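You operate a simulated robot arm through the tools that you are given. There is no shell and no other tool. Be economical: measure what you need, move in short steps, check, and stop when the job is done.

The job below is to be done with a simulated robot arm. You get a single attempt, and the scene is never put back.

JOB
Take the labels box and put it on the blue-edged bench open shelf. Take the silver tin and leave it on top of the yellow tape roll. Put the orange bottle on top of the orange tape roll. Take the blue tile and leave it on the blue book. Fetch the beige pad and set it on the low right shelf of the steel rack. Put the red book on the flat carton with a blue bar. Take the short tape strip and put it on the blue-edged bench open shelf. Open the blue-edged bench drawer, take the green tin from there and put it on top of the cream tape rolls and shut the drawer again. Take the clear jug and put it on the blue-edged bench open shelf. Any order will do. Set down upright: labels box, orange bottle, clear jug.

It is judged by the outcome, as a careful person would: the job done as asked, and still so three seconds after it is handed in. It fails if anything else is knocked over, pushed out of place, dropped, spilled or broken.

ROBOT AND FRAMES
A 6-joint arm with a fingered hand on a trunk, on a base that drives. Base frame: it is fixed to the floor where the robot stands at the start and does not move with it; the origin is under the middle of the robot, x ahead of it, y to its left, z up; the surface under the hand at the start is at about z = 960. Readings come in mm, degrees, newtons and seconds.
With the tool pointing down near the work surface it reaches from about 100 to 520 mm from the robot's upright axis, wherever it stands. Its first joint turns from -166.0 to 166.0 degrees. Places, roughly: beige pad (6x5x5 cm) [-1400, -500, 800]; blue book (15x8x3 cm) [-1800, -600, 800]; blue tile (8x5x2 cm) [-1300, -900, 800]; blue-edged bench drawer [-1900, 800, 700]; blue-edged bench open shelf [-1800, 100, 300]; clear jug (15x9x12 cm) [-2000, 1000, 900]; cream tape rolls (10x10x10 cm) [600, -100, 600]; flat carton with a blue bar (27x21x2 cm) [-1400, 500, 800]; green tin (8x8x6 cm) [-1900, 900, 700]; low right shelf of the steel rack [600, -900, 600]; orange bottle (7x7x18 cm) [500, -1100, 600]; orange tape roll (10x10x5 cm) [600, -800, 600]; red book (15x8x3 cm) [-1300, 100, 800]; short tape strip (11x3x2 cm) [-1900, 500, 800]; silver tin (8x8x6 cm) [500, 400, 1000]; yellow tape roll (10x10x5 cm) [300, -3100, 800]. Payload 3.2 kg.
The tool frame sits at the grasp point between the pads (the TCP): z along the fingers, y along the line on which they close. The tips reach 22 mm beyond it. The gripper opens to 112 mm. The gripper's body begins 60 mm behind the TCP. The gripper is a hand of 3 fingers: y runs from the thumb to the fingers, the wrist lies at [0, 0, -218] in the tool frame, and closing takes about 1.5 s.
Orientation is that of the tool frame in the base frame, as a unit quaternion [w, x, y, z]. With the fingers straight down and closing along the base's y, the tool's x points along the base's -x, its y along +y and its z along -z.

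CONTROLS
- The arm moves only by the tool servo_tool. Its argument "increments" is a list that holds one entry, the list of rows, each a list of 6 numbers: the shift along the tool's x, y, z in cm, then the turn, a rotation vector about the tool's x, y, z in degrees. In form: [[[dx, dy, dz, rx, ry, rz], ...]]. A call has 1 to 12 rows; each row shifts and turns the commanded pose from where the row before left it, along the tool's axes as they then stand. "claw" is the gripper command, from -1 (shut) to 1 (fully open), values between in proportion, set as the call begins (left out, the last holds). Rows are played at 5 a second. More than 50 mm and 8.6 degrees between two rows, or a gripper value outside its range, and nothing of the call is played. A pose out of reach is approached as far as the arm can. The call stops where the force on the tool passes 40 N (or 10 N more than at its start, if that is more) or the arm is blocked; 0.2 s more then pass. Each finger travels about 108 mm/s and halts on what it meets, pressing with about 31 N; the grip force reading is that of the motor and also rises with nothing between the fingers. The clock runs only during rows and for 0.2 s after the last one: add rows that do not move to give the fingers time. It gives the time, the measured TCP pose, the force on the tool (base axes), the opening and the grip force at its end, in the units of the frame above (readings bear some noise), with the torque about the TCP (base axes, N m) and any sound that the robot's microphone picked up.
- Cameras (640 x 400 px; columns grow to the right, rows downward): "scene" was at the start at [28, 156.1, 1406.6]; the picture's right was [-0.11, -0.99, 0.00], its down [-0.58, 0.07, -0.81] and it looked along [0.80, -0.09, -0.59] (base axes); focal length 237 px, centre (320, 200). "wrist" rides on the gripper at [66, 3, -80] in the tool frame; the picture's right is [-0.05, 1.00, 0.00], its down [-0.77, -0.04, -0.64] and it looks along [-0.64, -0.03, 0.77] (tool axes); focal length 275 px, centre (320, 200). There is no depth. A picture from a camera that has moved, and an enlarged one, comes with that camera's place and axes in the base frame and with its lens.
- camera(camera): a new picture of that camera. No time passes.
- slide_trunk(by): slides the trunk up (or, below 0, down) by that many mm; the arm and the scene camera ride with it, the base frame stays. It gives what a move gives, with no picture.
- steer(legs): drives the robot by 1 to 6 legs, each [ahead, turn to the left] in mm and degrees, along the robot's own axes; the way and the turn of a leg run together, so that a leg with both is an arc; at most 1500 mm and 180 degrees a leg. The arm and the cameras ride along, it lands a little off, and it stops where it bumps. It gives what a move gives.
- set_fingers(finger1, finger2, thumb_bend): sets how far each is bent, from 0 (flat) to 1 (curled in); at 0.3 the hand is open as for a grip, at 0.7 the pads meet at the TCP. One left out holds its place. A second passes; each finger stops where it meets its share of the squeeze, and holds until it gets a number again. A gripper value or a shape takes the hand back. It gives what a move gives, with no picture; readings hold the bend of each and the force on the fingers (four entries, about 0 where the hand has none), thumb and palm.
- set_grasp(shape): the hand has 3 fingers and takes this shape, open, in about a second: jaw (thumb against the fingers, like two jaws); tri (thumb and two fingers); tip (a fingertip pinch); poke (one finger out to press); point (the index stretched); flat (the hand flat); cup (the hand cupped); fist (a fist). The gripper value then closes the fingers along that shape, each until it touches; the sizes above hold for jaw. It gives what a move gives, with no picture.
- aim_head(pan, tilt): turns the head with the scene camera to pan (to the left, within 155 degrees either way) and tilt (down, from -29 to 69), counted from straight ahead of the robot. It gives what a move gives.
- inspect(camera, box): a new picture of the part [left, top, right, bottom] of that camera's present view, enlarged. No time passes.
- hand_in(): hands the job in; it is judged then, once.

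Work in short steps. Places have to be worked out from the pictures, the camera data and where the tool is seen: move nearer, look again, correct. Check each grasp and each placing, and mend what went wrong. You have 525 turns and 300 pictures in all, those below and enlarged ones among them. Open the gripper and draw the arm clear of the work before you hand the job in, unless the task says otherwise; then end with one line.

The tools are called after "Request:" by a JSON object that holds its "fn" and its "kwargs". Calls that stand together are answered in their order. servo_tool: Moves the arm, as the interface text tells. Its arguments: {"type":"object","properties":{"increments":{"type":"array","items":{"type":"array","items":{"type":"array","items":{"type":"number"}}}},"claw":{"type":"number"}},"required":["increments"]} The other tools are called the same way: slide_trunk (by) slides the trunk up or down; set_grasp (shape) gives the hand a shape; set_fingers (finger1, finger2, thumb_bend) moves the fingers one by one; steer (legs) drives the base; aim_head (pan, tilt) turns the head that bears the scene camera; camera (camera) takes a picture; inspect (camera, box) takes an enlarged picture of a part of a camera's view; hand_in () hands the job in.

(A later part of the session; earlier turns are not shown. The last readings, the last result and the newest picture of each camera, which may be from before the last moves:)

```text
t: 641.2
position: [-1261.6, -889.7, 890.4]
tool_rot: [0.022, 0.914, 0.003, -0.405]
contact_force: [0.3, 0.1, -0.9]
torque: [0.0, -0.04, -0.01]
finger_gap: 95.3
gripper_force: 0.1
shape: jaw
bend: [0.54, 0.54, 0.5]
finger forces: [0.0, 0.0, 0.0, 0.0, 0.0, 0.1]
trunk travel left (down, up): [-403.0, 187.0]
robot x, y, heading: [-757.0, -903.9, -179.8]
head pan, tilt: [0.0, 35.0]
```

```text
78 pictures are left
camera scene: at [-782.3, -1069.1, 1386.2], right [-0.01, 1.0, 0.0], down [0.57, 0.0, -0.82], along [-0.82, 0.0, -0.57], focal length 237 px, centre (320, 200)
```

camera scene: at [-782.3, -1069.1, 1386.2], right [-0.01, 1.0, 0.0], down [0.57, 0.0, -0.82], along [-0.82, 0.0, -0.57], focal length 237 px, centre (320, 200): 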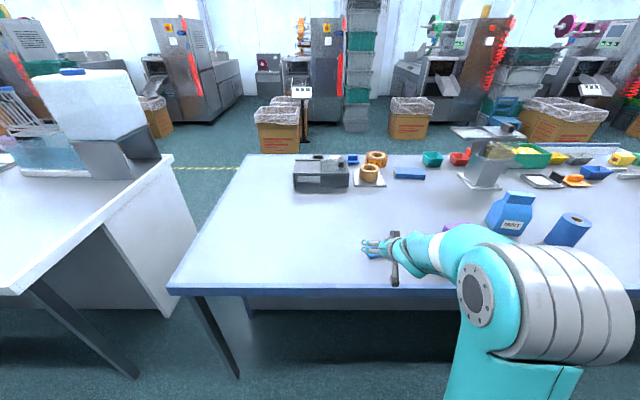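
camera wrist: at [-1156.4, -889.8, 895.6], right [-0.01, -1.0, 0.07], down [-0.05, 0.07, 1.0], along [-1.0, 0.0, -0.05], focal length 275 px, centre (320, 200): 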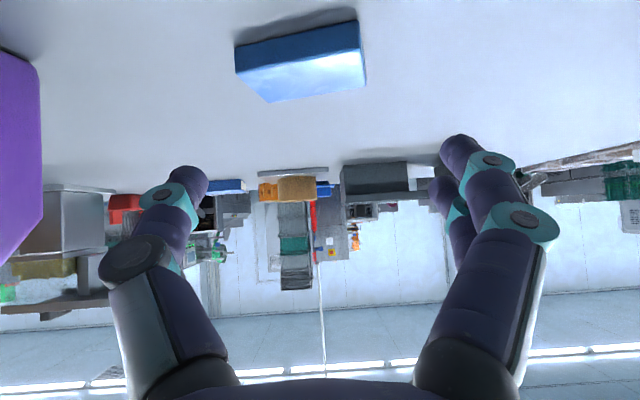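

Tile ≈(-1340±10,-887), rotated ≈14°. Open the jaws, align yaw and level, approach partway.

Request:
{"fn": "servo_tool", "kwargs": {"increments": [[[0, 0, 0, -3.5, 0.3, -4.6], [0, 0, 0, -3.5, 0.3, -4.6], [0, 0, 0, -3.5, 0.3, -4.6], [-0.15, 0, 3.9, 0, 0, 0], [-0.1, 0, 2.6, 0, 0, 0], [0, 0, 0, 0, 0, 0]]], "claw": 1}}

Request:
{"fn": "camera", "kwargs": {"camera": "wrist"}}

```text
t: 642.6
position: [-1308.3, -904.0, 847.7]
tool_rot: [0.057, 0.904, 0.15, -0.396]
contact_force: [-0.4, -0.3, -0.5]
torque: [0.01, -0.01, -0.03]
finger_gap: 111.8
gripper_force: 0.0
shape: jaw
bend: [0.3, 0.3, 0.3]
finger forces: [0.0, 0.0, 0.1, 0.0, 0.0, 0.0]
trunk travel left (down, up): [-403.0, 187.0]
robot x, y, heading: [-757.5, -903.0, -179.5]
head pan, tilt: [0.0, 35.0]
```

```text
77 pictures are left
camera wrist: at [-1208.0, -874.4, 854.1], right [0.29, -0.96, 0.02], down [-0.06, 0.0, 1.0], along [-0.96, -0.29, -0.06], focal length 275 px, centre (320, 200)
```

wrist: 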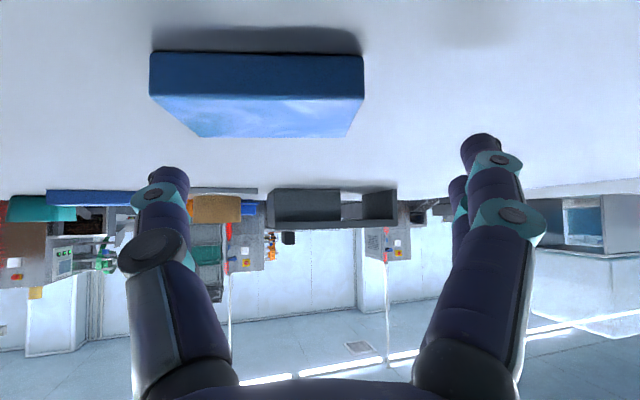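

Aligned in yaw; tile is 24 mm to the side and 22 mm ahead. Correct and descend near the table.

Request:
{"fn": "servo_tool", "kwargs": {"increments": [[[0, -2.4, 0, 0, 0, 0], [0.5, 0, 2.0, 0, 0, 0], [0.4, 0, 1.4, 0, 0, 0], [0, 0, 0, 0, 0, 0]]]}}

Request:
{"fn": "camera", "kwargs": {"camera": "wrist"}}

```text
t: 643.6
position: [-1334.0, -884.7, 822.1]
tool_rot: [0.057, 0.903, 0.149, -0.4]
contact_force: [-3.4, 10.1, 33.8]
torque: [-2.11, -0.59, 0.01]
finger_gap: 111.9
gripper_force: 0.0
shape: jaw
bend: [0.28, 0.3, 0.3]
finger forces: [33.4, 0.1, 0.1, 0.0, 0.0, 0.1]
trunk travel left (down, up): [-403.0, 187.0]
robot x, y, heading: [-757.9, -904.4, -180.0]
head pan, tilt: [0.0, 35.0]
```

```text
76 pictures are left
camera wrist: at [-1232.9, -855.3, 828.2], right [0.28, -0.96, 0.02], down [-0.05, 0.0, 1.0], along [-0.96, -0.28, -0.05], focal length 275 px, centre (320, 200)
```

wrist: 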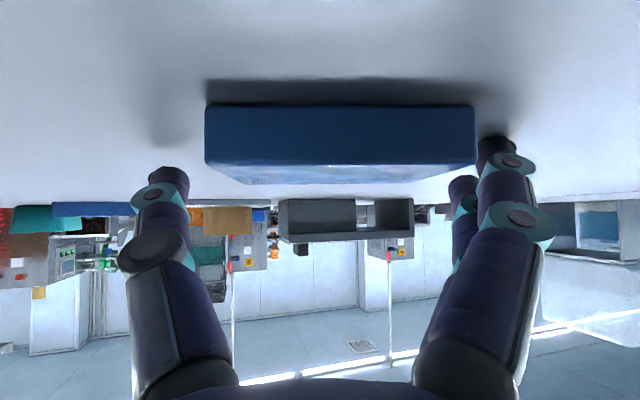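

The lower finger touches the table; tile is centred. Ease 2 mm up and close.

Request:
{"fn": "servo_tool", "kwargs": {"increments": [[[-0.15, 0.3, -0.15, 0, 0, 0], [0, 0, 0, 0, 0, 0]]]}}

Request:
{"fn": "servo_tool", "kwargs": {"increments": [[[0, 0, 0, 0, 0, 0], [0, 0, 0, 0, 0, 0], [0, 0, 0, 0, 0, 0], [0, 0, 0, 0, 0, 0], [0, 0, 0, 0, 0, 0], [0, 0, 0, 0, 0, 0], [0, 0, 0, 0, 0, 0]]], "claw": -1}}

Request:
{"fn": "camera", "kwargs": {"camera": "wrist"}}

```text
t: 644.2
position: [-1332.0, -888.3, 823.3]
tool_rot: [0.057, 0.903, 0.149, -0.399]
contact_force: [-2.4, 12.3, 38.0]
torque: [-2.34, -0.6, 0.04]
finger_gap: 111.6
gripper_force: 0.0
shape: jaw
bend: [0.32, 0.3, 0.3]
finger forces: [39.0, 0.0, 0.0, 0.1, 0.0, 0.0]
trunk travel left (down, up): [-403.0, 187.0]
robot x, y, heading: [-758.0, -903.8, -179.9]
head pan, tilt: [0.0, 35.0]
```

```text
t: 645.8
position: [-1331.0, -890.0, 823.2]
tool_rot: [0.055, 0.903, 0.15, -0.398]
contact_force: [-2.8, -10.3, 40.0]
torque: [-2.79, -0.58, -0.33]
finger_gap: 19.1
gripper_force: 31.7
shape: jaw
bend: [0.54, 0.68, 0.82]
finger forces: [39.3, 0.0, 0.0, 0.1, 0.1, 0.0]
trunk travel left (down, up): [-403.0, 187.0]
robot x, y, heading: [-755.1, -902.0, -179.6]
head pan, tilt: [0.0, 35.0]
```

```text
75 pictures are left
camera wrist: at [-1230.3, -859.9, 829.2], right [0.29, -0.96, 0.02], down [-0.06, 0.0, 1.0], along [-0.96, -0.29, -0.05], focal length 275 px, centre (320, 200)
```

wrist: 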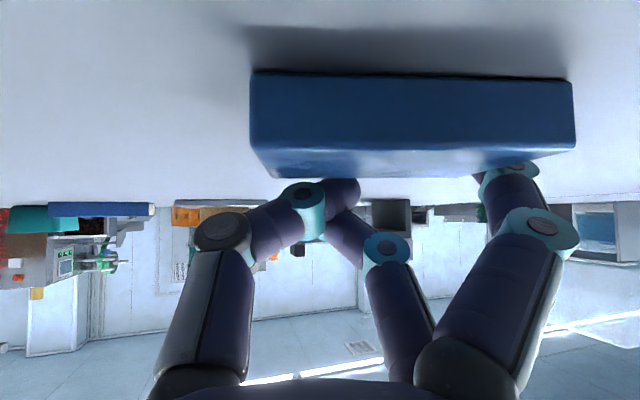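

The pads rode over the thin tile. A steeper tool is needed: I open, lift, and pitch to ~20° from vertical.

Request:
{"fn": "servo_tool", "kwargs": {"increments": [[[0, 0, 0, 0, 0, 0], [0, 0, 0, 0, 0, 0], [0, 0, 0, 0, 0, 0], [0, 0, 0, 0, 0, 0], [0, 0, 0, 0, 0, 0]]], "claw": 1}}

Request:
{"fn": "servo_tool", "kwargs": {"increments": [[[-1.5, 0, -1.5, 0, 0, 0], [-2.2, 0, -2.2, 0, 0, 0], [-2.2, 0, -2.2, 0, 0, 0], [0, 0, 0, 0, 7, 0], [0, 0, 0, 0, 7, 0], [0, 0, 0, 0, 7, 0], [0, 0, 0, 0, 6, 0], [0, 0, 0, 0, 0, 0]]]}}

Request:
{"fn": "camera", "kwargs": {"camera": "wrist"}}

```text
t: 647.0
position: [-1333.0, -888.0, 823.9]
tool_rot: [0.056, 0.903, 0.149, -0.399]
contact_force: [-1.9, 12.4, 40.4]
torque: [-2.47, -0.68, 0.12]
finger_gap: 111.6
gripper_force: 0.0
shape: jaw
bend: [0.32, 0.3, 0.3]
finger forces: [40.8, 0.1, 0.0, 0.0, 0.1, 0.1]
trunk travel left (down, up): [-403.0, 187.0]
robot x, y, heading: [-758.0, -905.9, -179.7]
head pan, tilt: [0.0, 35.0]
```

```text
t: 648.8
position: [-1329.4, -889.9, 903.6]
tool_rot: [0.019, 0.972, 0.159, -0.173]
contact_force: [-0.3, 0.0, 0.1]
torque: [0.01, -0.02, 0.03]
finger_gap: 112.1
gripper_force: 0.1
shape: jaw
bend: [0.3, 0.3, 0.3]
finger forces: [0.0, 0.0, 0.0, 0.0, 0.0, 0.1]
trunk travel left (down, up): [-403.0, 187.0]
robot x, y, heading: [-756.8, -902.0, -179.7]
head pan, tilt: [0.0, 35.0]
```

```text
74 pictures are left
camera wrist: at [-1242.3, -865.1, 957.2], right [0.27, -0.96, 0.0], down [-0.49, -0.14, 0.86], along [-0.83, -0.24, -0.51], focal length 275 px, centre (320, 200)
```

wrist: 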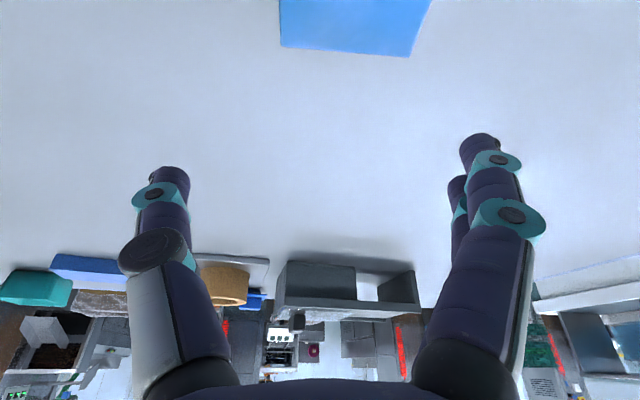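

The table is really ≈z 780, tile top ≈800. Tile now centred ≈(-1310,-905). Re-align and descend partway.

Request:
{"fn": "servo_tool", "kwargs": {"increments": [[[0, 1.95, 0, 1.9, 0, 5.2], [1.7, 0, 2.6, 0, 0, 0], [1.7, 0, 2.6, 0, 0, 0], [0, 0, 0, 0, 0, 0]]]}}

Request:
{"fn": "camera", "kwargs": {"camera": "wrist"}}

```text
t: 649.8
position: [-1310.7, -905.7, 842.9]
tool_rot: [0.011, 0.978, 0.112, -0.175]
contact_force: [0.6, 0.8, 0.1]
torque: [0.0, -0.02, -0.02]
finger_gap: 112.0
gripper_force: 0.0
shape: jaw
bend: [0.3, 0.3, 0.3]
finger forces: [0.0, 0.0, 0.0, 0.0, 0.0, 0.0]
trunk travel left (down, up): [-403.0, 187.0]
robot x, y, heading: [-759.2, -902.9, -179.7]
head pan, tilt: [0.0, 35.0]
```

```text
73 pictures are left
camera wrist: at [-1220.6, -887.8, 895.7], right [0.18, -0.98, 0.0], down [-0.5, -0.09, 0.86], along [-0.85, -0.16, -0.5], focal length 275 px, centre (320, 200)
```

wrist: 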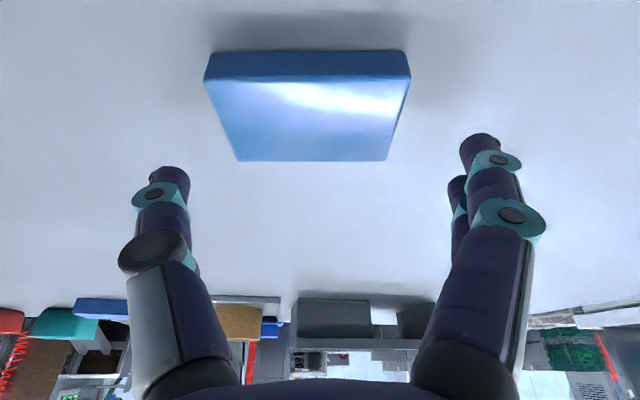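

Tile centre ≈(-1310,-900), top ≈798. Shift 6 mm and descend to the table.

Request:
{"fn": "servo_tool", "kwargs": {"increments": [[[0.5, -0.56, 1.3, 0, 0, 0], [0.5, 0, 1.3, 0, 0, 0], [0.35, 0, 1.0, 0, 0, 0], [0, 0, 0, 0, 0, 0]]]}}

Request:
{"fn": "camera", "kwargs": {"camera": "wrist"}}

```text
t: 650.6
position: [-1313.6, -896.4, 816.9]
tool_rot: [0.011, 0.976, 0.109, -0.186]
contact_force: [3.3, 2.4, 19.2]
torque: [-0.81, -0.34, 0.34]
finger_gap: 112.1
gripper_force: 0.1
shape: jaw
bend: [0.2, 0.29, 0.3]
finger forces: [14.9, 0.6, 0.0, 0.0, 3.9, 0.1]
trunk travel left (down, up): [-403.0, 187.0]
robot x, y, heading: [-756.9, -902.9, -179.8]
head pan, tilt: [0.0, 35.0]
stopped in row 3: the force on the tool passed its limit at 52 N (the readings are from after the stop); the commanded pose is now the measured one
```

```text
72 pictures are left
camera wrist: at [-1223.1, -879.9, 868.6], right [0.17, -0.98, 0.0], down [-0.48, -0.09, 0.87], along [-0.86, -0.15, -0.49], focal length 275 px, centre (320, 200)
```

wrist: 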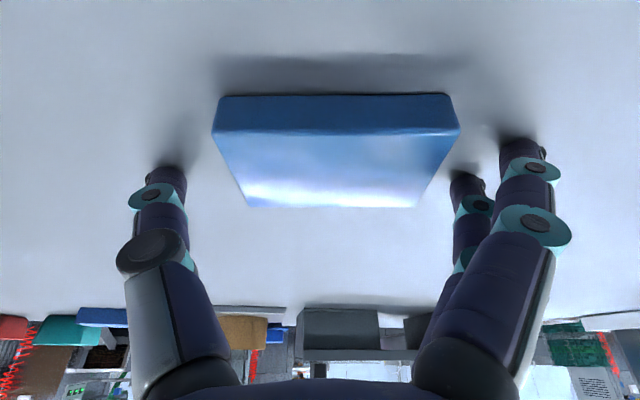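

Fingertips are on the table on both sides of the tile. Ease up 2 mm and close.

Request:
{"fn": "servo_tool", "kwargs": {"increments": [[[-0.07, 0, -0.2, 0, 0, 0], [0, 0, 0, 0, 0, 0]]]}}

Request:
{"fn": "servo_tool", "kwargs": {"increments": [[[0, 0, 0, 0, 0, 0], [0, 0, 0, 0, 0, 0], [0, 0, 0, 0, 0, 0], [0, 0, 0, 0, 0, 0], [0, 0, 0, 0, 0, 0], [0, 0, 0, 0, 0, 0], [0, 0, 0, 0, 0, 0]]], "claw": -1}}

Request:
{"fn": "camera", "kwargs": {"camera": "wrist"}}

```text
t: 651.2
position: [-1313.9, -896.6, 816.5]
tool_rot: [0.011, 0.977, 0.109, -0.184]
contact_force: [4.5, 3.3, 13.7]
torque: [-0.74, -0.34, 0.25]
finger_gap: 112.3
gripper_force: 0.1
shape: jaw
bend: [0.2, 0.3, 0.29]
finger forces: [11.2, 0.3, 0.0, 0.0, 1.5, 0.1]
trunk travel left (down, up): [-403.0, 187.0]
robot x, y, heading: [-754.4, -903.9, -179.5]
head pan, tilt: [0.0, 35.0]
```

```text
t: 651.7
position: [-1318.0, -896.4, 819.3]
tool_rot: [0.01, 0.976, 0.109, -0.188]
contact_force: [-0.1, 0.2, 0.4]
torque: [0.02, -0.01, 0.01]
finger_gap: 0.3
gripper_force: 30.9
shape: jaw
bend: [0.74, 0.74, 0.79]
finger forces: [0.0, 0.1, 0.0, 0.1, 0.1, 0.0]
trunk travel left (down, up): [-403.0, 187.0]
robot x, y, heading: [-753.2, -902.1, -179.8]
head pan, tilt: [0.0, 35.0]
stopped in row 2: the force on the tool passed its limit at 45 N (the readings are from after the stop); the commanded pose is now the measured one
```

```text
71 pictures are left
camera wrist: at [-1227.7, -881.4, 870.1], right [0.17, -0.98, 0.0], down [-0.47, -0.09, 0.88], along [-0.86, -0.15, -0.48], focal length 275 px, centre (320, 200)
```

wrist: 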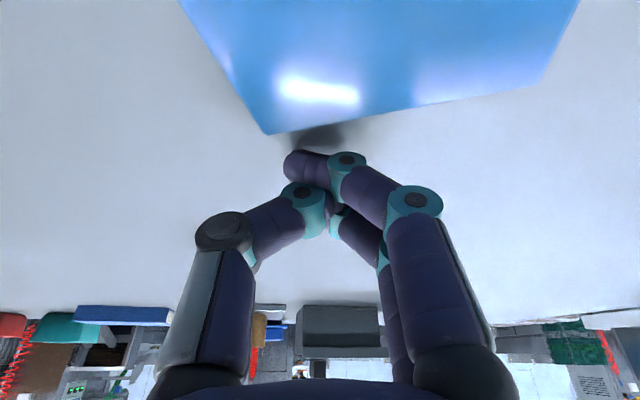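

The tile slid out toward the robot (still on the bench) because the tips were ~10 mm past its centre. Open, lift, and re-align behind its centre.

Request:
{"fn": "servo_tool", "kwargs": {"increments": [[[-0.7, 0, -2, 0, 0, 0], [-1.2, 0, -3.2, 0, 0, 0], [-1.2, 0, -3.2, 0, 0, 0], [2.9, 0, -1.1, -2.65, 0, -6.8], [2.9, 0, -1.1, -2.65, 0, -6.8], [0, 0, 0, 0, 0, 0]]], "claw": -1}}

Request:
{"fn": "servo_tool", "kwargs": {"increments": [[[0, 0, 0, 0, 0, 0], [0, 0, 0, 0, 0, 0], [0, 0, 0, 0, 0, 0], [0, 0, 0, 0, 0, 0], [0, 0, 0, 0, 0, 0], [0, 0, 0, 0, 0, 0]]], "claw": 1}}

Request:
{"fn": "camera", "kwargs": {"camera": "wrist"}}

```text
t: 653.1
position: [-1256.0, -881.1, 910.4]
tool_rot: [0.033, 0.954, 0.232, -0.185]
contact_force: [0.4, -0.2, 0.0]
torque: [0.0, 0.0, -0.03]
finger_gap: 0.1
gripper_force: 31.0
shape: jaw
bend: [0.74, 0.73, 0.78]
finger forces: [0.1, 0.0, 0.0, 0.1, 0.0, 0.0]
trunk travel left (down, up): [-403.0, 187.0]
robot x, y, heading: [-757.2, -904.8, -179.8]
head pan, tilt: [0.0, 35.0]
```

```text
t: 654.5
position: [-1254.5, -882.2, 908.8]
tool_rot: [0.033, 0.955, 0.232, -0.184]
contact_force: [-0.2, 0.3, -1.8]
torque: [0.02, 0.02, 0.04]
finger_gap: 111.9
gripper_force: 0.1
shape: jaw
bend: [0.3, 0.3, 0.3]
finger forces: [0.2, 0.0, 0.0, 0.0, 0.1, 0.0]
trunk travel left (down, up): [-403.0, 187.0]
robot x, y, heading: [-755.3, -901.0, -179.9]
head pan, tilt: [0.0, 35.0]
```

```text
70 pictures are left
camera wrist: at [-1171.0, -844.0, 960.5], right [0.42, -0.91, 0.0], down [-0.44, -0.21, 0.87], along [-0.8, -0.36, -0.48], focal length 275 px, centre (320, 200)
```

wrist: 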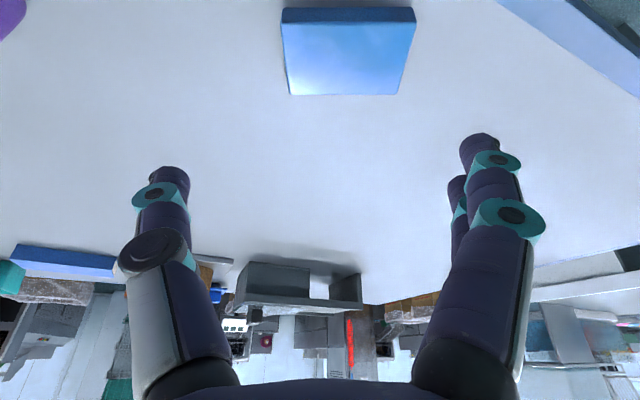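

Aligned nicely; centre ≈(-1261,-900). Shift and descend, keeping the tips at the tile's centre line.

Request:
{"fn": "servo_tool", "kwargs": {"increments": [[[-0.4, 1.4, 0.2, 0, 0, 0], [1.2, 0, 3.0, 0, 0, 0], [1.2, 0, 3.0, 0, 0, 0], [0, 0, 0, 0, 0, 0]]]}}

Request:
{"fn": "camera", "kwargs": {"camera": "wrist"}}

```text
t: 655.5
position: [-1252.7, -894.5, 845.5]
tool_rot: [0.034, 0.954, 0.233, -0.184]
contact_force: [-0.3, -0.5, -0.1]
torque: [0.01, -0.03, 0.01]
finger_gap: 111.9
gripper_force: 0.0
shape: jaw
bend: [0.3, 0.3, 0.3]
finger forces: [0.0, 0.0, 0.0, 0.0, 0.0, 0.1]
trunk travel left (down, up): [-403.0, 187.0]
robot x, y, heading: [-758.9, -902.4, -179.9]
head pan, tilt: [0.0, 35.0]
```

```text
69 pictures are left
camera wrist: at [-1168.7, -856.8, 895.7], right [0.42, -0.91, 0.0], down [-0.44, -0.21, 0.87], along [-0.8, -0.36, -0.48], focal length 275 px, centre (320, 200)
```

wrist: 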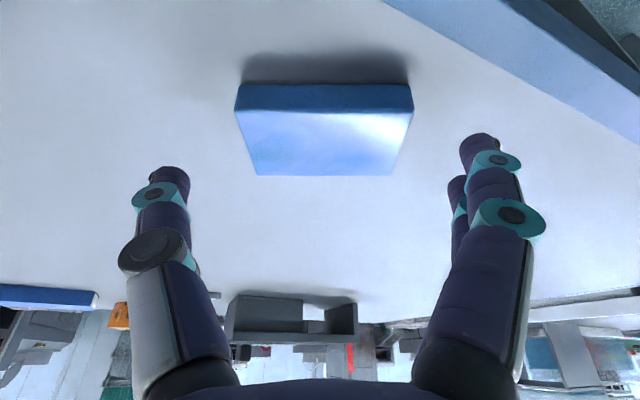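

Good. Descend 26 mm to the table and close.

Request:
{"fn": "servo_tool", "kwargs": {"increments": [[[0.3, 0, 1.3, 0, 0, 0], [0.45, 0, 1.15, 0, 0, 0], [0, 0, 0, 0, 0, 0]]]}}

Request:
{"fn": "servo_tool", "kwargs": {"increments": [[[0, 0, 0, 0, 0, 0], [0, 0, 0, 0, 0, 0], [0, 0, 0, 0, 0, 0], [0, 0, 0, 0, 0, 0], [0, 0, 0, 0, 0, 0], [0, 0, 0, 0, 0, 0], [0, 0, 0, 0, 0, 0]]], "claw": -1}}

Request:
{"fn": "camera", "kwargs": {"camera": "wrist"}}

```text
t: 656.3
position: [-1256.0, -893.1, 821.0]
tool_rot: [0.034, 0.954, 0.231, -0.187]
contact_force: [-7.1, 5.7, 24.6]
torque: [-1.49, -0.86, -0.22]
finger_gap: 112.1
gripper_force: 0.1
shape: jaw
bend: [0.25, 0.3, 0.3]
finger forces: [24.9, 0.0, 0.0, 0.0, 0.1, 0.1]
trunk travel left (down, up): [-403.0, 187.0]
robot x, y, heading: [-761.1, -904.7, -180.0]
head pan, tilt: [0.0, 35.0]
```

```text
t: 657.7
position: [-1255.2, -895.9, 821.4]
tool_rot: [0.033, 0.954, 0.231, -0.188]
contact_force: [4.0, -2.8, 27.3]
torque: [-1.7, -1.13, 0.17]
finger_gap: 67.2
gripper_force: 31.4
shape: jaw
bend: [0.46, 0.67, 0.72]
finger forces: [27.2, 24.0, 0.0, 0.0, 24.0, 0.0]
trunk travel left (down, up): [-403.0, 187.0]
robot x, y, heading: [-757.3, -903.9, -179.6]
head pan, tilt: [0.0, 35.0]
stopped in row 7: the force on the tool passed its limit at 43 N (the readings are from after the stop); the commanded pose is now the measured one
```

```text
68 pictures are left
camera wrist: at [-1170.1, -857.5, 872.4], right [0.42, -0.91, -0.01], down [-0.43, -0.2, 0.88], along [-0.8, -0.36, -0.48], focal length 275 px, centre (320, 200)
```

wrist: 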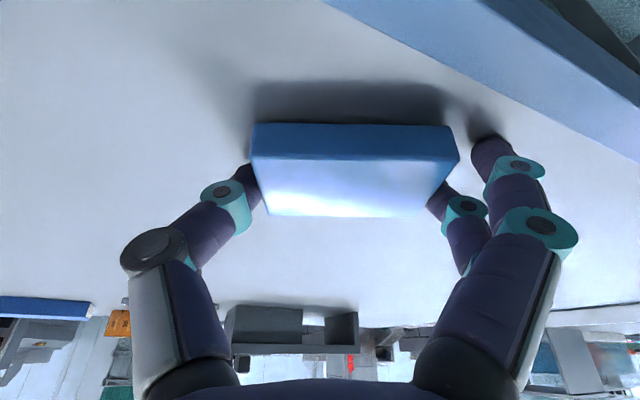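

Thumb and finger 2 hold the tile; finger 1 is jammed on the table. Lift slightly so it can close as well.

Request:
{"fn": "servo_tool", "kwargs": {"increments": [[[-0.15, 0, -0.35, 0, 0, 0], [0, 0, 0, 0, 0, 0], [0, 0, 0, 0, 0, 0], [0, 0, 0, 0, 0, 0], [-0.3, 0, -0.8, 0, 0, 0], [-0.7, 0, -1.8, 0, 0, 0], [0, 0, 0, 0, 0, 0]]]}}

Request:
{"fn": "camera", "kwargs": {"camera": "wrist"}}

```text
t: 659.3
position: [-1254.9, -895.2, 851.3]
tool_rot: [0.033, 0.955, 0.232, -0.184]
contact_force: [-0.5, 0.1, -1.0]
torque: [0.03, 0.04, 0.0]
finger_gap: 66.3
gripper_force: 30.6
shape: jaw
bend: [0.55, 0.68, 0.71]
finger forces: [10.8, 19.2, 0.0, 0.1, 30.1, 0.0]
trunk travel left (down, up): [-403.0, 187.0]
robot x, y, heading: [-755.5, -902.0, -179.8]
head pan, tilt: [0.0, 35.0]
```

```text
67 pictures are left
camera wrist: at [-1170.9, -856.9, 902.0], right [0.42, -0.91, -0.01], down [-0.44, -0.21, 0.87], along [-0.8, -0.36, -0.48], focal length 275 px, centre (320, 200)
```

wrist: 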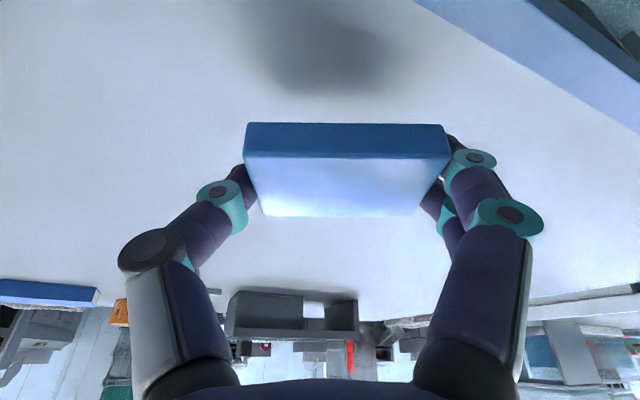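

Tile firmly held by all three fingers. Drive around the bench's +y end to the far side (known route).

Request:
{"fn": "steer", "kwargs": {"legs": [[-270, 0], [0, -80], [1400, 0], [470, 0], [0, 10], [600, 0]]}}

Request:
{"fn": "steer", "kwargs": {"legs": [[0, 30], [560, 0], [0, 40]]}}

```text
t: 677.3
position: [-1218.1, 1962.2, 851.1]
tool_rot: [-0.077, 0.917, -0.351, -0.17]
contact_force: [0.3, 0.5, 0.0]
torque: [0.01, -0.02, 0.02]
finger_gap: 66.7
gripper_force: 31.4
shape: jaw
bend: [0.55, 0.68, 0.71]
finger forces: [10.7, 19.2, 0.0, 0.0, 29.8, 0.0]
trunk travel left (down, up): [-403.0, 187.0]
robot x, y, heading: [-1047.4, 1490.5, 111.0]
head pan, tilt: [0.0, 35.0]
```

```text
t: 683.8
position: [-1982.3, 1839.4, 852.0]
tool_rot: [0.034, 0.952, 0.241, -0.184]
contact_force: [0.6, 0.7, -0.8]
torque: [0.0, -0.06, 0.02]
finger_gap: 66.5
gripper_force: 30.7
shape: jaw
bend: [0.55, 0.68, 0.71]
finger forces: [10.7, 19.1, 0.1, 0.0, 29.6, 0.0]
trunk travel left (down, up): [-403.0, 187.0]
robot x, y, heading: [-1481.2, 1843.4, -178.7]
head pan, tilt: [0.0, 35.0]
```

Continue: along to x≈−2910, then down the aisle to y≈−616, and face the bench.

Request:
{"fn": "steer", "kwargs": {"legs": [[1430, 0], [0, 88.7], [1500, 0], [930, 0], [0, 90]]}}

Request:
{"fn": "aim_head", "kwargs": {"pan": 0, "tilt": 35}}

Request:
{"fn": "camera", "kwargs": {"camera": "scene"}}

```text
t: 710.0
position: [-2418.2, -635.0, 851.4]
tool_rot: [0.184, -0.23, 0.955, 0.032]
contact_force: [-0.7, -0.7, -0.7]
torque: [-0.04, -0.01, -0.02]
finger_gap: 66.4
gripper_force: 31.5
shape: jaw
bend: [0.55, 0.69, 0.71]
finger forces: [10.4, 18.9, 0.0, 0.0, 29.4, 0.0]
trunk travel left (down, up): [-403.0, 187.0]
robot x, y, heading: [-2917.3, -625.3, -0.2]
head pan, tilt: [0.0, 35.0]
```

```text
t: 710.6
position: [-2417.2, -634.9, 852.3]
tool_rot: [0.184, -0.231, 0.955, 0.033]
contact_force: [-0.5, -0.8, -0.4]
torque: [-0.03, 0.01, -0.03]
finger_gap: 66.6
gripper_force: 30.8
shape: jaw
bend: [0.55, 0.69, 0.71]
finger forces: [10.6, 18.9, 0.0, 0.0, 29.4, 0.0]
trunk travel left (down, up): [-403.0, 187.0]
robot x, y, heading: [-2917.1, -626.7, -0.0]
head pan, tilt: [0.0, 35.0]
```

```text
66 pictures are left
camera scene: at [-2887.5, -459.8, 1386.2], right [0.0, -1.0, 0.0], down [-0.57, 0.0, -0.82], along [0.82, 0.0, -0.57], focal length 237 px, centre (320, 200)
```

scene: 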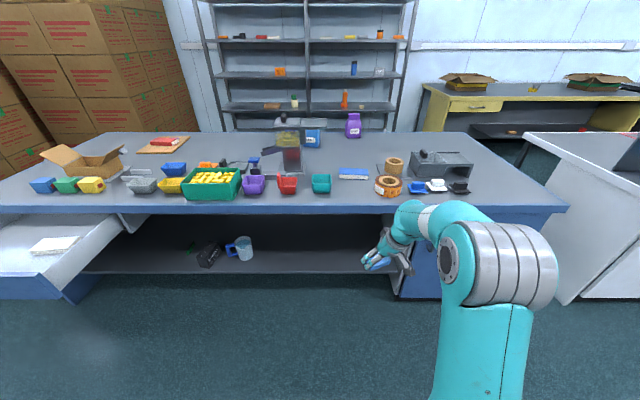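

Zoom to the blue book.

Request:
{"fn": "inspect", "kwargs": {"camera": "scene", "box": [290, 140, 450, 220]}}

```text
4.00 times, centred on (370, 180) of scene
camera zoom: at [-2887.5, -459.8, 1386.2], right [0.0, -1.0, 0.0], down [-0.57, 0.0, -0.82], along [0.82, 0.0, -0.57], focal length 947 px, centre (120, 280)
```

zoom: 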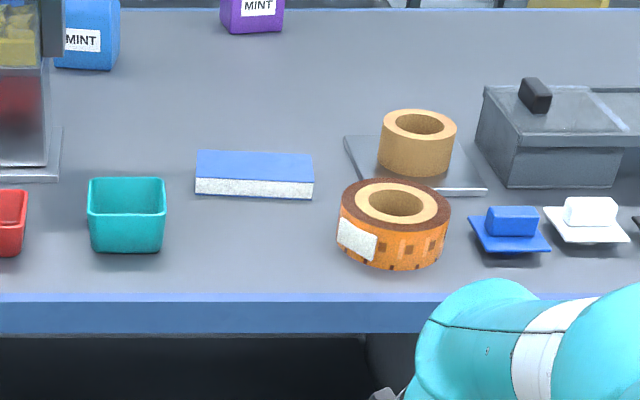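

Blue book centre ≈(-1829,-628). Straighten the tile's yaw (−27°), raise 45 mm, then drive closer.

Request:
{"fn": "servo_tool", "kwargs": {"increments": [[[-0.8, 0, -2.1, 2.47, 0.15, 6.28], [-0.8, 0, -2.1, 2.47, 0.15, 6.28], [0, 0, 0, 2.47, 0.15, 6.28], [0, 0, 0, 2.47, 0.15, 6.28], [0, 0, 0, 0, 0, 0]]]}}

Request:
{"fn": "steer", "kwargs": {"legs": [[465, 0]]}}

Request:
{"fn": "camera", "kwargs": {"camera": "wrist"}}

Request:
{"fn": "camera", "kwargs": {"camera": "scene"}}

```text
t: 711.9
position: [-2417.1, -649.5, 904.8]
tool_rot: [0.184, -0.004, 0.983, 0.006]
contact_force: [-0.2, -0.6, 0.2]
torque: [-0.01, 0.01, -0.05]
finger_gap: 66.2
gripper_force: 31.7
shape: jaw
bend: [0.55, 0.69, 0.71]
finger forces: [10.5, 19.0, 0.0, 0.0, 29.5, 0.1]
out of reach, approached as far as the arm can: row 4
trunk travel left (down, up): [-403.0, 187.0]
robot x, y, heading: [-2913.8, -626.0, 0.1]
head pan, tilt: [0.0, 35.0]
```

```text
t: 714.6
position: [-1948.9, -649.8, 904.4]
tool_rot: [0.184, -0.004, 0.983, 0.005]
contact_force: [-0.5, -0.1, -0.9]
torque: [-0.03, -0.01, -0.01]
finger_gap: 66.1
gripper_force: 31.2
shape: jaw
bend: [0.55, 0.69, 0.71]
finger forces: [10.5, 18.9, 0.0, 0.0, 29.5, 0.0]
trunk travel left (down, up): [-403.0, 187.0]
robot x, y, heading: [-2451.9, -626.5, 0.0]
head pan, tilt: [0.0, 35.0]
```

```text
64 pictures are left
camera wrist: at [-2038.9, -647.1, 956.4], right [0.03, 1.0, 0.03], down [0.49, -0.04, 0.87], along [0.87, -0.02, -0.49], focal length 275 px, centre (320, 200)
```

wrist: 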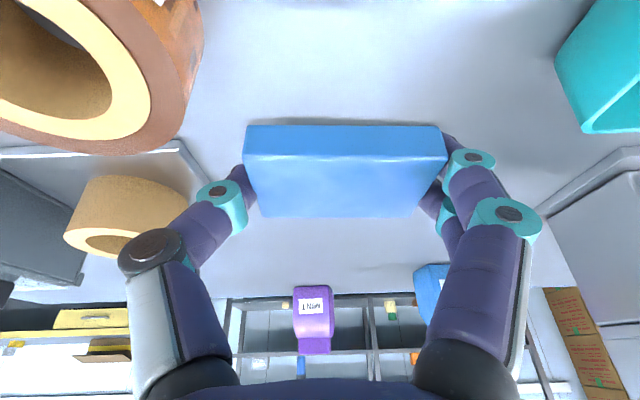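

```text
63 pictures are left
camera scene: at [-2421.1, -459.9, 1386.2], right [0.0, -1.0, 0.0], down [-0.57, 0.0, -0.82], along [0.82, 0.0, -0.57], focal length 237 px, centre (320, 200)
```

scene: 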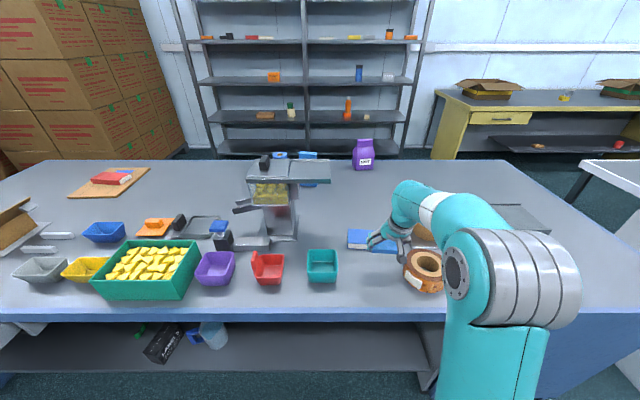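

Zoom to verify the book location relative to the hand.

Request:
{"fn": "inspect", "kwargs": {"camera": "scene", "box": [300, 200, 460, 300]}}

```text
4.00 times, centred on (380, 250) of scene
camera zoom: at [-2421.1, -459.9, 1386.2], right [0.0, -1.0, 0.0], down [-0.57, 0.0, -0.82], along [0.82, 0.0, -0.57], focal length 947 px, centre (80, 0)
```

zoom: 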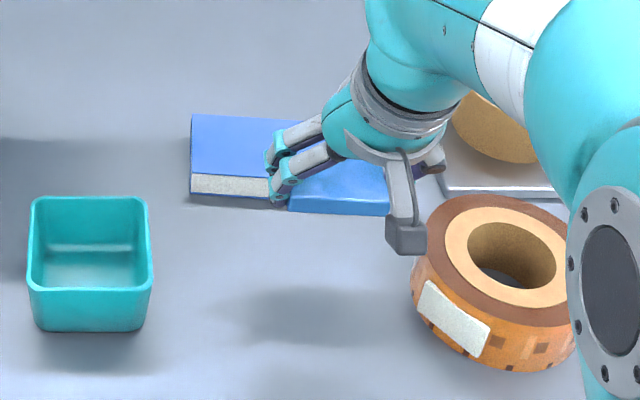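

Book spans x −1862…−1791, centre (-1826,-628). Move the tile over it.

Request:
{"fn": "servo_tool", "kwargs": {"increments": [[[-3.5, 0.73, 1.4, 0, 0, 0], [-3.5, 0.73, 1.4, 0, 0, 0], [-3.5, 0.73, 1.4, 0, 0, 0], [0, 0, 0, 0, 0, 0]]]}}

Request:
{"fn": "inspect", "kwargs": {"camera": "scene", "box": [300, 200, 460, 300]}}

Request:
{"fn": "camera", "kwargs": {"camera": "wrist"}}

```text
t: 715.6
position: [-1837.7, -624.7, 903.9]
tool_rot: [0.184, -0.004, 0.983, 0.006]
contact_force: [0.8, -0.7, -0.6]
torque: [0.01, 0.02, -0.03]
finger_gap: 66.1
gripper_force: 31.0
shape: jaw
bend: [0.55, 0.69, 0.71]
finger forces: [10.4, 19.1, 0.0, 0.0, 29.5, 0.1]
trunk travel left (down, up): [-403.0, 187.0]
robot x, y, heading: [-2450.1, -629.3, -0.1]
head pan, tilt: [0.0, 35.0]
```

```text
4.00 times, centred on (380, 250) of scene
camera zoom: at [-2421.0, -459.8, 1386.2], right [0.0, -1.0, 0.0], down [-0.57, 0.0, -0.82], along [0.82, 0.0, -0.57], focal length 947 px, centre (80, 0)
```

zoom: 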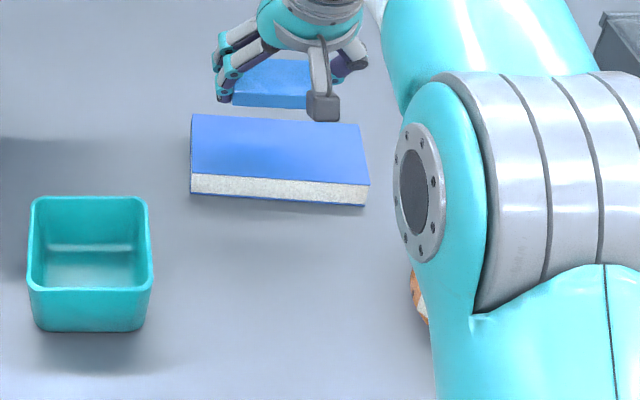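

```text
60 pictures are left
camera wrist: at [-1926.7, -623.2, 955.3], right [0.03, 1.0, 0.03], down [0.49, -0.04, 0.87], along [0.87, -0.02, -0.49], focal length 275 px, centre (320, 200)
```

wrist: 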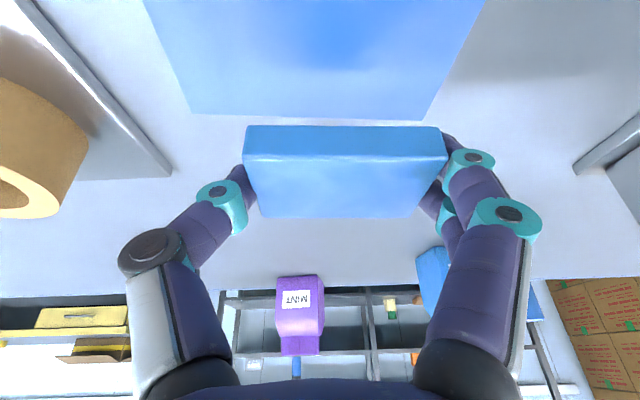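

Tile needs −13 mm in y. Shift and lower toward the book.

Request:
{"fn": "servo_tool", "kwargs": {"increments": [[[0, -1.3, 0, 0, 0, 0], [0.6, 0, 1.5, 0, 0, 0], [0.6, 0, 1.5, 0, 0, 0], [0.25, 0, 0.65, 0, 0, 0], [0, 0, 0, 0, 0, 0]]]}}

Request:
{"fn": "camera", "kwargs": {"camera": "wrist"}}

```text
t: 716.8
position: [-1838.1, -639.1, 864.3]
tool_rot: [0.184, -0.003, 0.983, 0.004]
contact_force: [-0.4, -0.9, 0.2]
torque: [0.0, -0.02, -0.01]
finger_gap: 66.4
gripper_force: 30.8
shape: jaw
bend: [0.55, 0.69, 0.71]
finger forces: [10.4, 19.0, 0.1, 0.0, 29.5, 0.0]
trunk travel left (down, up): [-403.0, 187.0]
robot x, y, heading: [-2455.3, -625.9, 0.2]
head pan, tilt: [0.0, 35.0]
```

```text
59 pictures are left
camera wrist: at [-1926.7, -636.7, 915.9], right [0.03, 1.0, 0.03], down [0.49, -0.04, 0.87], along [0.87, -0.02, -0.49], focal length 275 px, centre (320, 200)
```

wrist: 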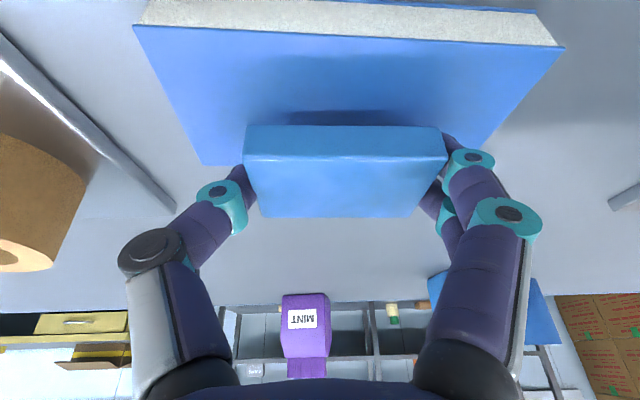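

Lateral is right; the tile should come back ~15 mm. Adjust and lower to contact.

Request:
{"fn": "servo_tool", "kwargs": {"increments": [[[1.4, 0, -0.55, 0, 0, 0], [0.15, 0, 0.4, 0, 0, 0], [0.11, 0, 0.28, 0, 0, 0], [0.11, 0, 0.28, 0, 0, 0], [0, 0, 0, 0, 0, 0]]]}}

Request:
{"fn": "camera", "kwargs": {"camera": "wrist"}}

```text
t: 718.0
position: [-1851.7, -638.4, 854.2]
tool_rot: [0.183, -0.004, 0.983, 0.007]
contact_force: [0.4, -0.1, -0.8]
torque: [0.0, -0.01, -0.01]
finger_gap: 66.3
gripper_force: 31.0
shape: jaw
bend: [0.55, 0.69, 0.71]
finger forces: [10.5, 19.0, 0.0, 0.0, 29.6, 0.1]
trunk travel left (down, up): [-403.0, 187.0]
robot x, y, heading: [-2448.2, -623.4, 0.0]
head pan, tilt: [0.0, 35.0]
```

```text
58 pictures are left
camera wrist: at [-1941.4, -637.5, 905.9], right [0.03, 1.0, 0.03], down [0.49, -0.04, 0.87], along [0.87, -0.01, -0.49], focal length 275 px, centre (320, 200)
```

wrist: 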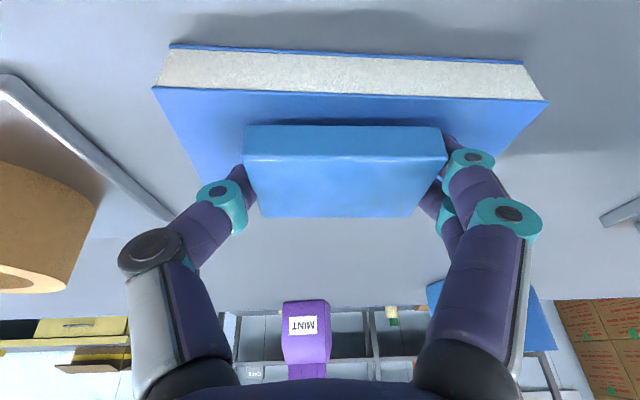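

Tile is within the book's outline. Lower to contact in small steps.

Request:
{"fn": "servo_tool", "kwargs": {"increments": [[[0.08, 0, 0.2, 0, 0, 0], [0.08, 0, 0.2, 0, 0, 0], [0.08, 0, 0.2, 0, 0, 0], [0.08, 0, 0.2, 0, 0, 0], [0, 0, 0, 0, 0, 0]]]}}

```text
t: 719.4
position: [-1851.2, -639.6, 850.3]
tool_rot: [0.19, -0.002, 0.982, 0.011]
contact_force: [-1.3, 1.6, 14.4]
torque: [0.84, 0.14, 0.09]
finger_gap: 65.2
gripper_force: 30.9
shape: jaw
bend: [0.58, 0.69, 0.71]
finger forces: [21.4, 20.7, 0.0, 0.0, 27.3, 0.1]
trunk travel left (down, up): [-403.0, 187.0]
robot x, y, heading: [-2452.0, -625.5, -0.1]
head pan, tilt: [0.0, 35.0]
stopped in row 5: the force on the tool passed its limit at 41 N (the readings are from after the stop); the commanded pose is now the measured one
```

Contact. Release, then rise.

Request:
{"fn": "servo_tool", "kwargs": {"increments": [[[-0.04, 0, -0.1, 0, 0, 0], [0, 0, 0, 0, 0, 0], [0, 0, 0, 0, 0, 0], [0, 0, 0, 0, 0, 0], [0, 0, 0, 0, 0, 0], [0, 0, 0, 0, 0, 0]]], "claw": 0.8}}

Request:
{"fn": "camera", "kwargs": {"camera": "wrist"}}

```text
t: 720.8
position: [-1851.0, -637.8, 850.0]
tool_rot: [0.186, -0.003, 0.982, 0.01]
contact_force: [-0.1, 0.5, 0.7]
torque: [0.03, 0.02, 0.02]
finger_gap: 100.6
gripper_force: 0.1
shape: jaw
bend: [0.48, 0.48, 0.44]
finger forces: [0.4, 0.0, 0.0, 0.0, 0.0, 0.0]
trunk travel left (down, up): [-403.0, 187.0]
robot x, y, heading: [-2450.8, -623.4, 0.1]
head pan, tilt: [0.0, 35.0]
```

```text
57 pictures are left
camera wrist: at [-1940.0, -637.6, 900.5], right [0.03, 1.0, 0.03], down [0.48, -0.05, 0.87], along [0.87, -0.01, -0.49], focal length 275 px, centre (320, 200)
```

wrist: 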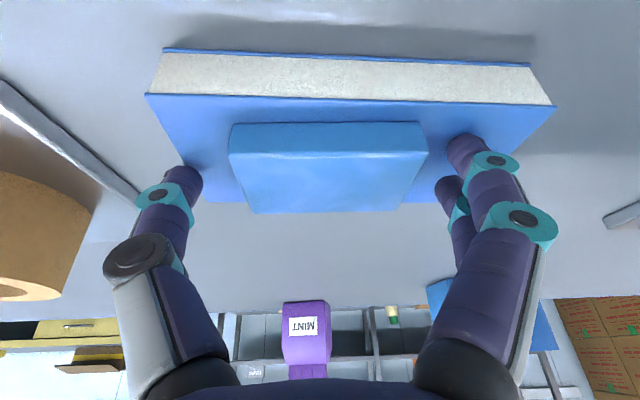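

Tile rests on the blue book. Rise and view from above.

Request:
{"fn": "servo_tool", "kwargs": {"increments": [[[-0.75, 0, -1.85, 0, 0, 0], [-1.1, 0, -2.8, 0, 0, 0], [-1.5, 0, -3.7, 0, 0, 0], [0, 0, 0, 0, 0, 0]]]}}

Request:
{"fn": "steer", "kwargs": {"legs": [[-460, 0]]}}

Request:
{"fn": "inspect", "kwargs": {"camera": "scene", "box": [290, 140, 450, 220]}}

```text
t: 721.8
position: [-1848.8, -641.9, 940.1]
tool_rot: [0.186, -0.002, 0.982, 0.01]
contact_force: [0.6, 0.8, -0.5]
torque: [0.02, -0.01, 0.01]
finger_gap: 100.8
gripper_force: 0.1
shape: jaw
bend: [0.48, 0.48, 0.44]
finger forces: [0.0, 0.0, 0.0, 0.1, 0.0, 0.0]
trunk travel left (down, up): [-403.0, 187.0]
robot x, y, heading: [-2450.4, -623.6, -0.1]
head pan, tilt: [0.0, 35.0]
```

```text
t: 724.6
position: [-2313.5, -640.8, 940.2]
tool_rot: [0.187, -0.004, 0.982, 0.01]
contact_force: [-0.2, 0.2, 0.0]
torque: [-0.03, 0.02, -0.02]
finger_gap: 100.9
gripper_force: 0.0
shape: jaw
bend: [0.48, 0.48, 0.44]
finger forces: [0.1, 0.0, 0.0, 0.0, 0.0, 0.0]
trunk travel left (down, up): [-403.0, 187.0]
robot x, y, heading: [-2913.1, -623.8, -0.0]
head pan, tilt: [0.0, 35.0]
```

```text
4.00 times, centred on (370, 180) of scene
camera zoom: at [-2886.0, -460.0, 1386.2], right [0.0, -1.0, 0.0], down [-0.57, 0.0, -0.82], along [0.82, 0.0, -0.57], focal length 947 px, centre (120, 280)
```

zoom: 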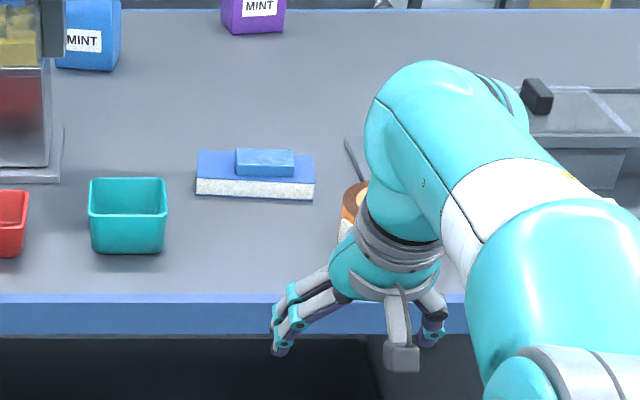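

Tile sits on the book. Last: shut the drawer. Drive to y≈753 (staying back), close the hand, and pitch to 45°.

Request:
{"fn": "steer", "kwargs": {"legs": [[-150, 0], [0, 90], [1375, 0], [0, -90]]}}

Request:
{"fn": "servo_tool", "kwargs": {"increments": [[[0, 0, 0, 0, -7.8, 0], [0, 0, 0, 0, -7.8, 0], [0, 0, 0, 0, -7.8, 0], [0, 0, 0, 0, 0, 0], [0, 0, 0, 0, 0, 0], [0, 0, 0, 0, 0, 0]]], "claw": -1}}

Request:
{"fn": "slide_trunk", "kwargs": {"by": -205}}

Request:
{"fn": "camera", "kwargs": {"camera": "scene"}}

```text
t: 740.1
position: [-2461.1, 742.1, 939.4]
tool_rot: [0.186, -0.003, 0.982, 0.01]
contact_force: [0.2, -0.2, 0.1]
torque: [-0.01, -0.01, 0.01]
finger_gap: 100.5
gripper_force: 0.1
shape: jaw
bend: [0.48, 0.48, 0.44]
finger forces: [0.0, 0.0, 0.0, 0.0, 0.1, 0.0]
trunk travel left (down, up): [-403.0, 187.0]
robot x, y, heading: [-3062.0, 757.5, 0.2]
head pan, tilt: [0.0, 35.0]
```

```text
t: 741.5
position: [-2460.9, 742.2, 939.2]
tool_rot: [0.383, -0.001, 0.924, 0.01]
contact_force: [-0.3, -0.6, 0.0]
torque: [-0.03, 0.01, 0.01]
finger_gap: 0.0
gripper_force: 31.2
shape: jaw
bend: [0.68, 0.68, 0.77]
finger forces: [0.0, 0.0, 0.0, 0.0, 0.0, 0.1]
trunk travel left (down, up): [-403.0, 187.0]
robot x, y, heading: [-3064.8, 757.3, 0.0]
head pan, tilt: [0.0, 35.0]
```

```text
t: 743.7
position: [-2459.4, 742.5, 734.4]
tool_rot: [0.382, -0.002, 0.924, 0.012]
contact_force: [0.1, -0.6, 0.0]
torque: [0.0, 0.0, -0.02]
finger_gap: 0.1
gripper_force: 30.9
shape: jaw
bend: [0.68, 0.68, 0.77]
finger forces: [0.0, 0.0, 0.1, 0.0, 0.0, 0.1]
trunk travel left (down, up): [-198.0, 392.0]
robot x, y, heading: [-3063.9, 759.4, -0.4]
head pan, tilt: [0.0, 35.0]
```

```text
55 pictures are left
camera scene: at [-3033.2, 924.4, 1181.3], right [0.0, -1.0, 0.0], down [-0.57, 0.0, -0.82], along [0.82, 0.0, -0.57], focal length 237 px, centre (320, 200)
```

scene: 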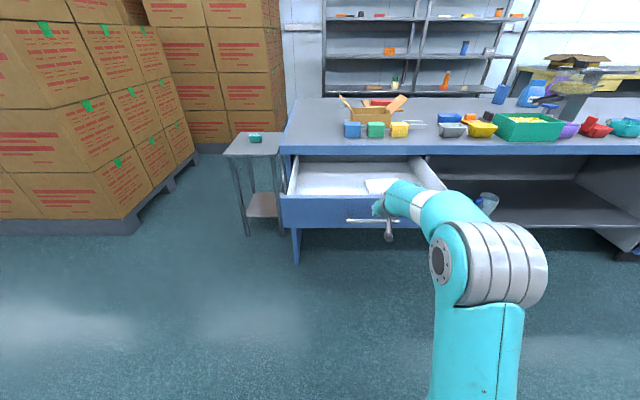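

Hand is in front of the drawer face. Push by driving forward in stages.

Request:
{"fn": "steer", "kwargs": {"legs": [[200, 0]]}}

Request:
{"fn": "camera", "kwargs": {"camera": "scene"}}

```text
t: 745.3
position: [-2261.6, 742.8, 735.5]
tool_rot: [0.383, 0.0, 0.924, 0.01]
contact_force: [0.5, 0.9, -0.2]
torque: [0.0, 0.02, -0.02]
finger_gap: 0.3
gripper_force: 31.1
shape: jaw
bend: [0.68, 0.69, 0.77]
finger forces: [0.1, 0.1, 0.0, 0.0, 0.0, 0.1]
trunk travel left (down, up): [-198.0, 392.0]
robot x, y, heading: [-2862.5, 757.5, -0.0]
head pan, tilt: [0.0, 35.0]
```

```text
54 pictures are left
camera scene: at [-2833.3, 924.2, 1181.2], right [0.0, -1.0, 0.0], down [-0.57, 0.0, -0.82], along [0.82, 0.0, -0.57], focal length 237 px, centre (320, 200)
```

scene: 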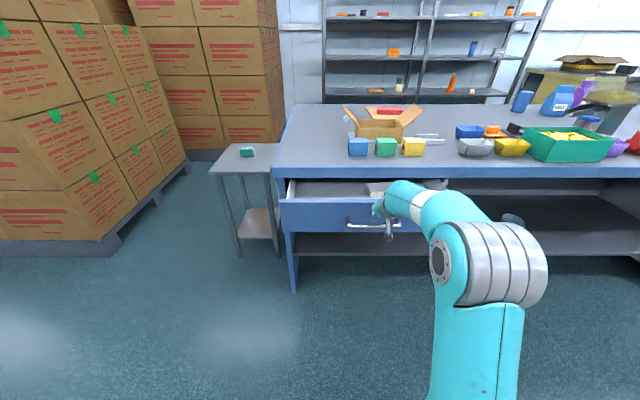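

Moving in nicely. Push another 130 mm.

Request:
{"fn": "steer", "kwargs": {"legs": [[130, 0]]}}

Request:
{"fn": "inspect", "kwargs": {"camera": "scene", "box": [250, 140, 470, 280]}}

```text
t: 746.6
position: [-2130.6, 741.8, 735.8]
tool_rot: [0.382, -0.001, 0.924, 0.011]
contact_force: [-0.6, -1.0, -0.7]
torque: [0.01, -0.03, 0.01]
finger_gap: 0.0
gripper_force: 31.4
shape: jaw
bend: [0.68, 0.69, 0.77]
finger forces: [0.1, 0.0, 0.1, 0.0, 0.0, 0.0]
trunk travel left (down, up): [-198.0, 392.0]
robot x, y, heading: [-2731.7, 756.3, 0.1]
head pan, tilt: [0.0, 35.0]
```

```text
2.86 times, centred on (360, 210) of scene
camera zoom: at [-2703.0, 924.0, 1181.2], right [0.0, -1.0, 0.0], down [-0.57, 0.0, -0.82], along [0.82, 0.0, -0.57], focal length 676 px, centre (206, 171)
```

zoom: 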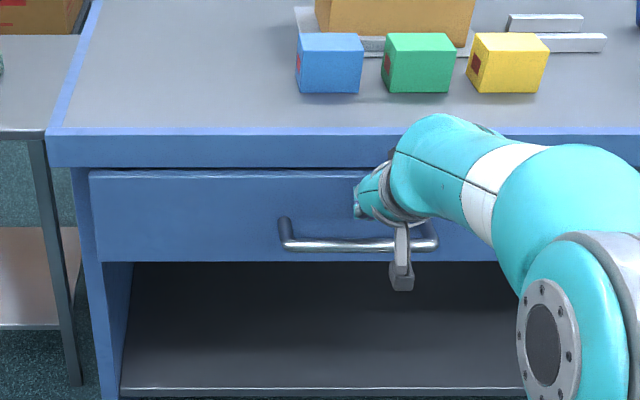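

Almost closed. Push the last bit until it stops.

Request:
{"fn": "steer", "kwargs": {"legs": [[40, 0]]}}

Request:
{"fn": "inspect", "kwargs": {"camera": "scene", "box": [250, 140, 470, 280]}}

```text
t: 747.6
position: [-2098.1, 744.0, 731.0]
tool_rot: [0.374, -0.005, 0.927, 0.012]
contact_force: [-14.1, -0.2, 3.3]
torque: [-0.06, -0.11, -0.32]
finger_gap: 0.0
gripper_force: 31.0
shape: jaw
bend: [0.68, 0.73, 0.77]
finger forces: [0.0, 19.4, 0.0, 0.1, 0.0, 0.1]
trunk travel left (down, up): [-198.0, 392.0]
robot x, y, heading: [-2693.1, 757.8, -0.1]
head pan, tilt: [0.0, 35.0]
stopped in leg 1: the force on the tool passed its limit at 55 N (the readings are from after the stop); the commanded pose is now the measured one
```

```text
2.86 times, centred on (360, 210) of scene
camera zoom: at [-2667.2, 924.0, 1181.3], right [0.0, -1.0, 0.0], down [-0.57, 0.0, -0.82], along [0.82, 0.0, -0.57], focal length 676 px, centre (206, 171)
```

zoom: 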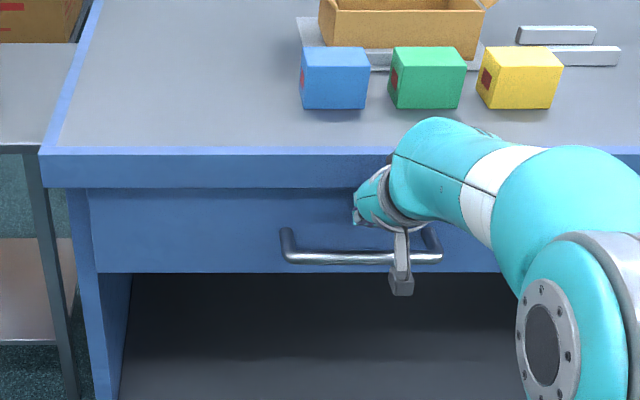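

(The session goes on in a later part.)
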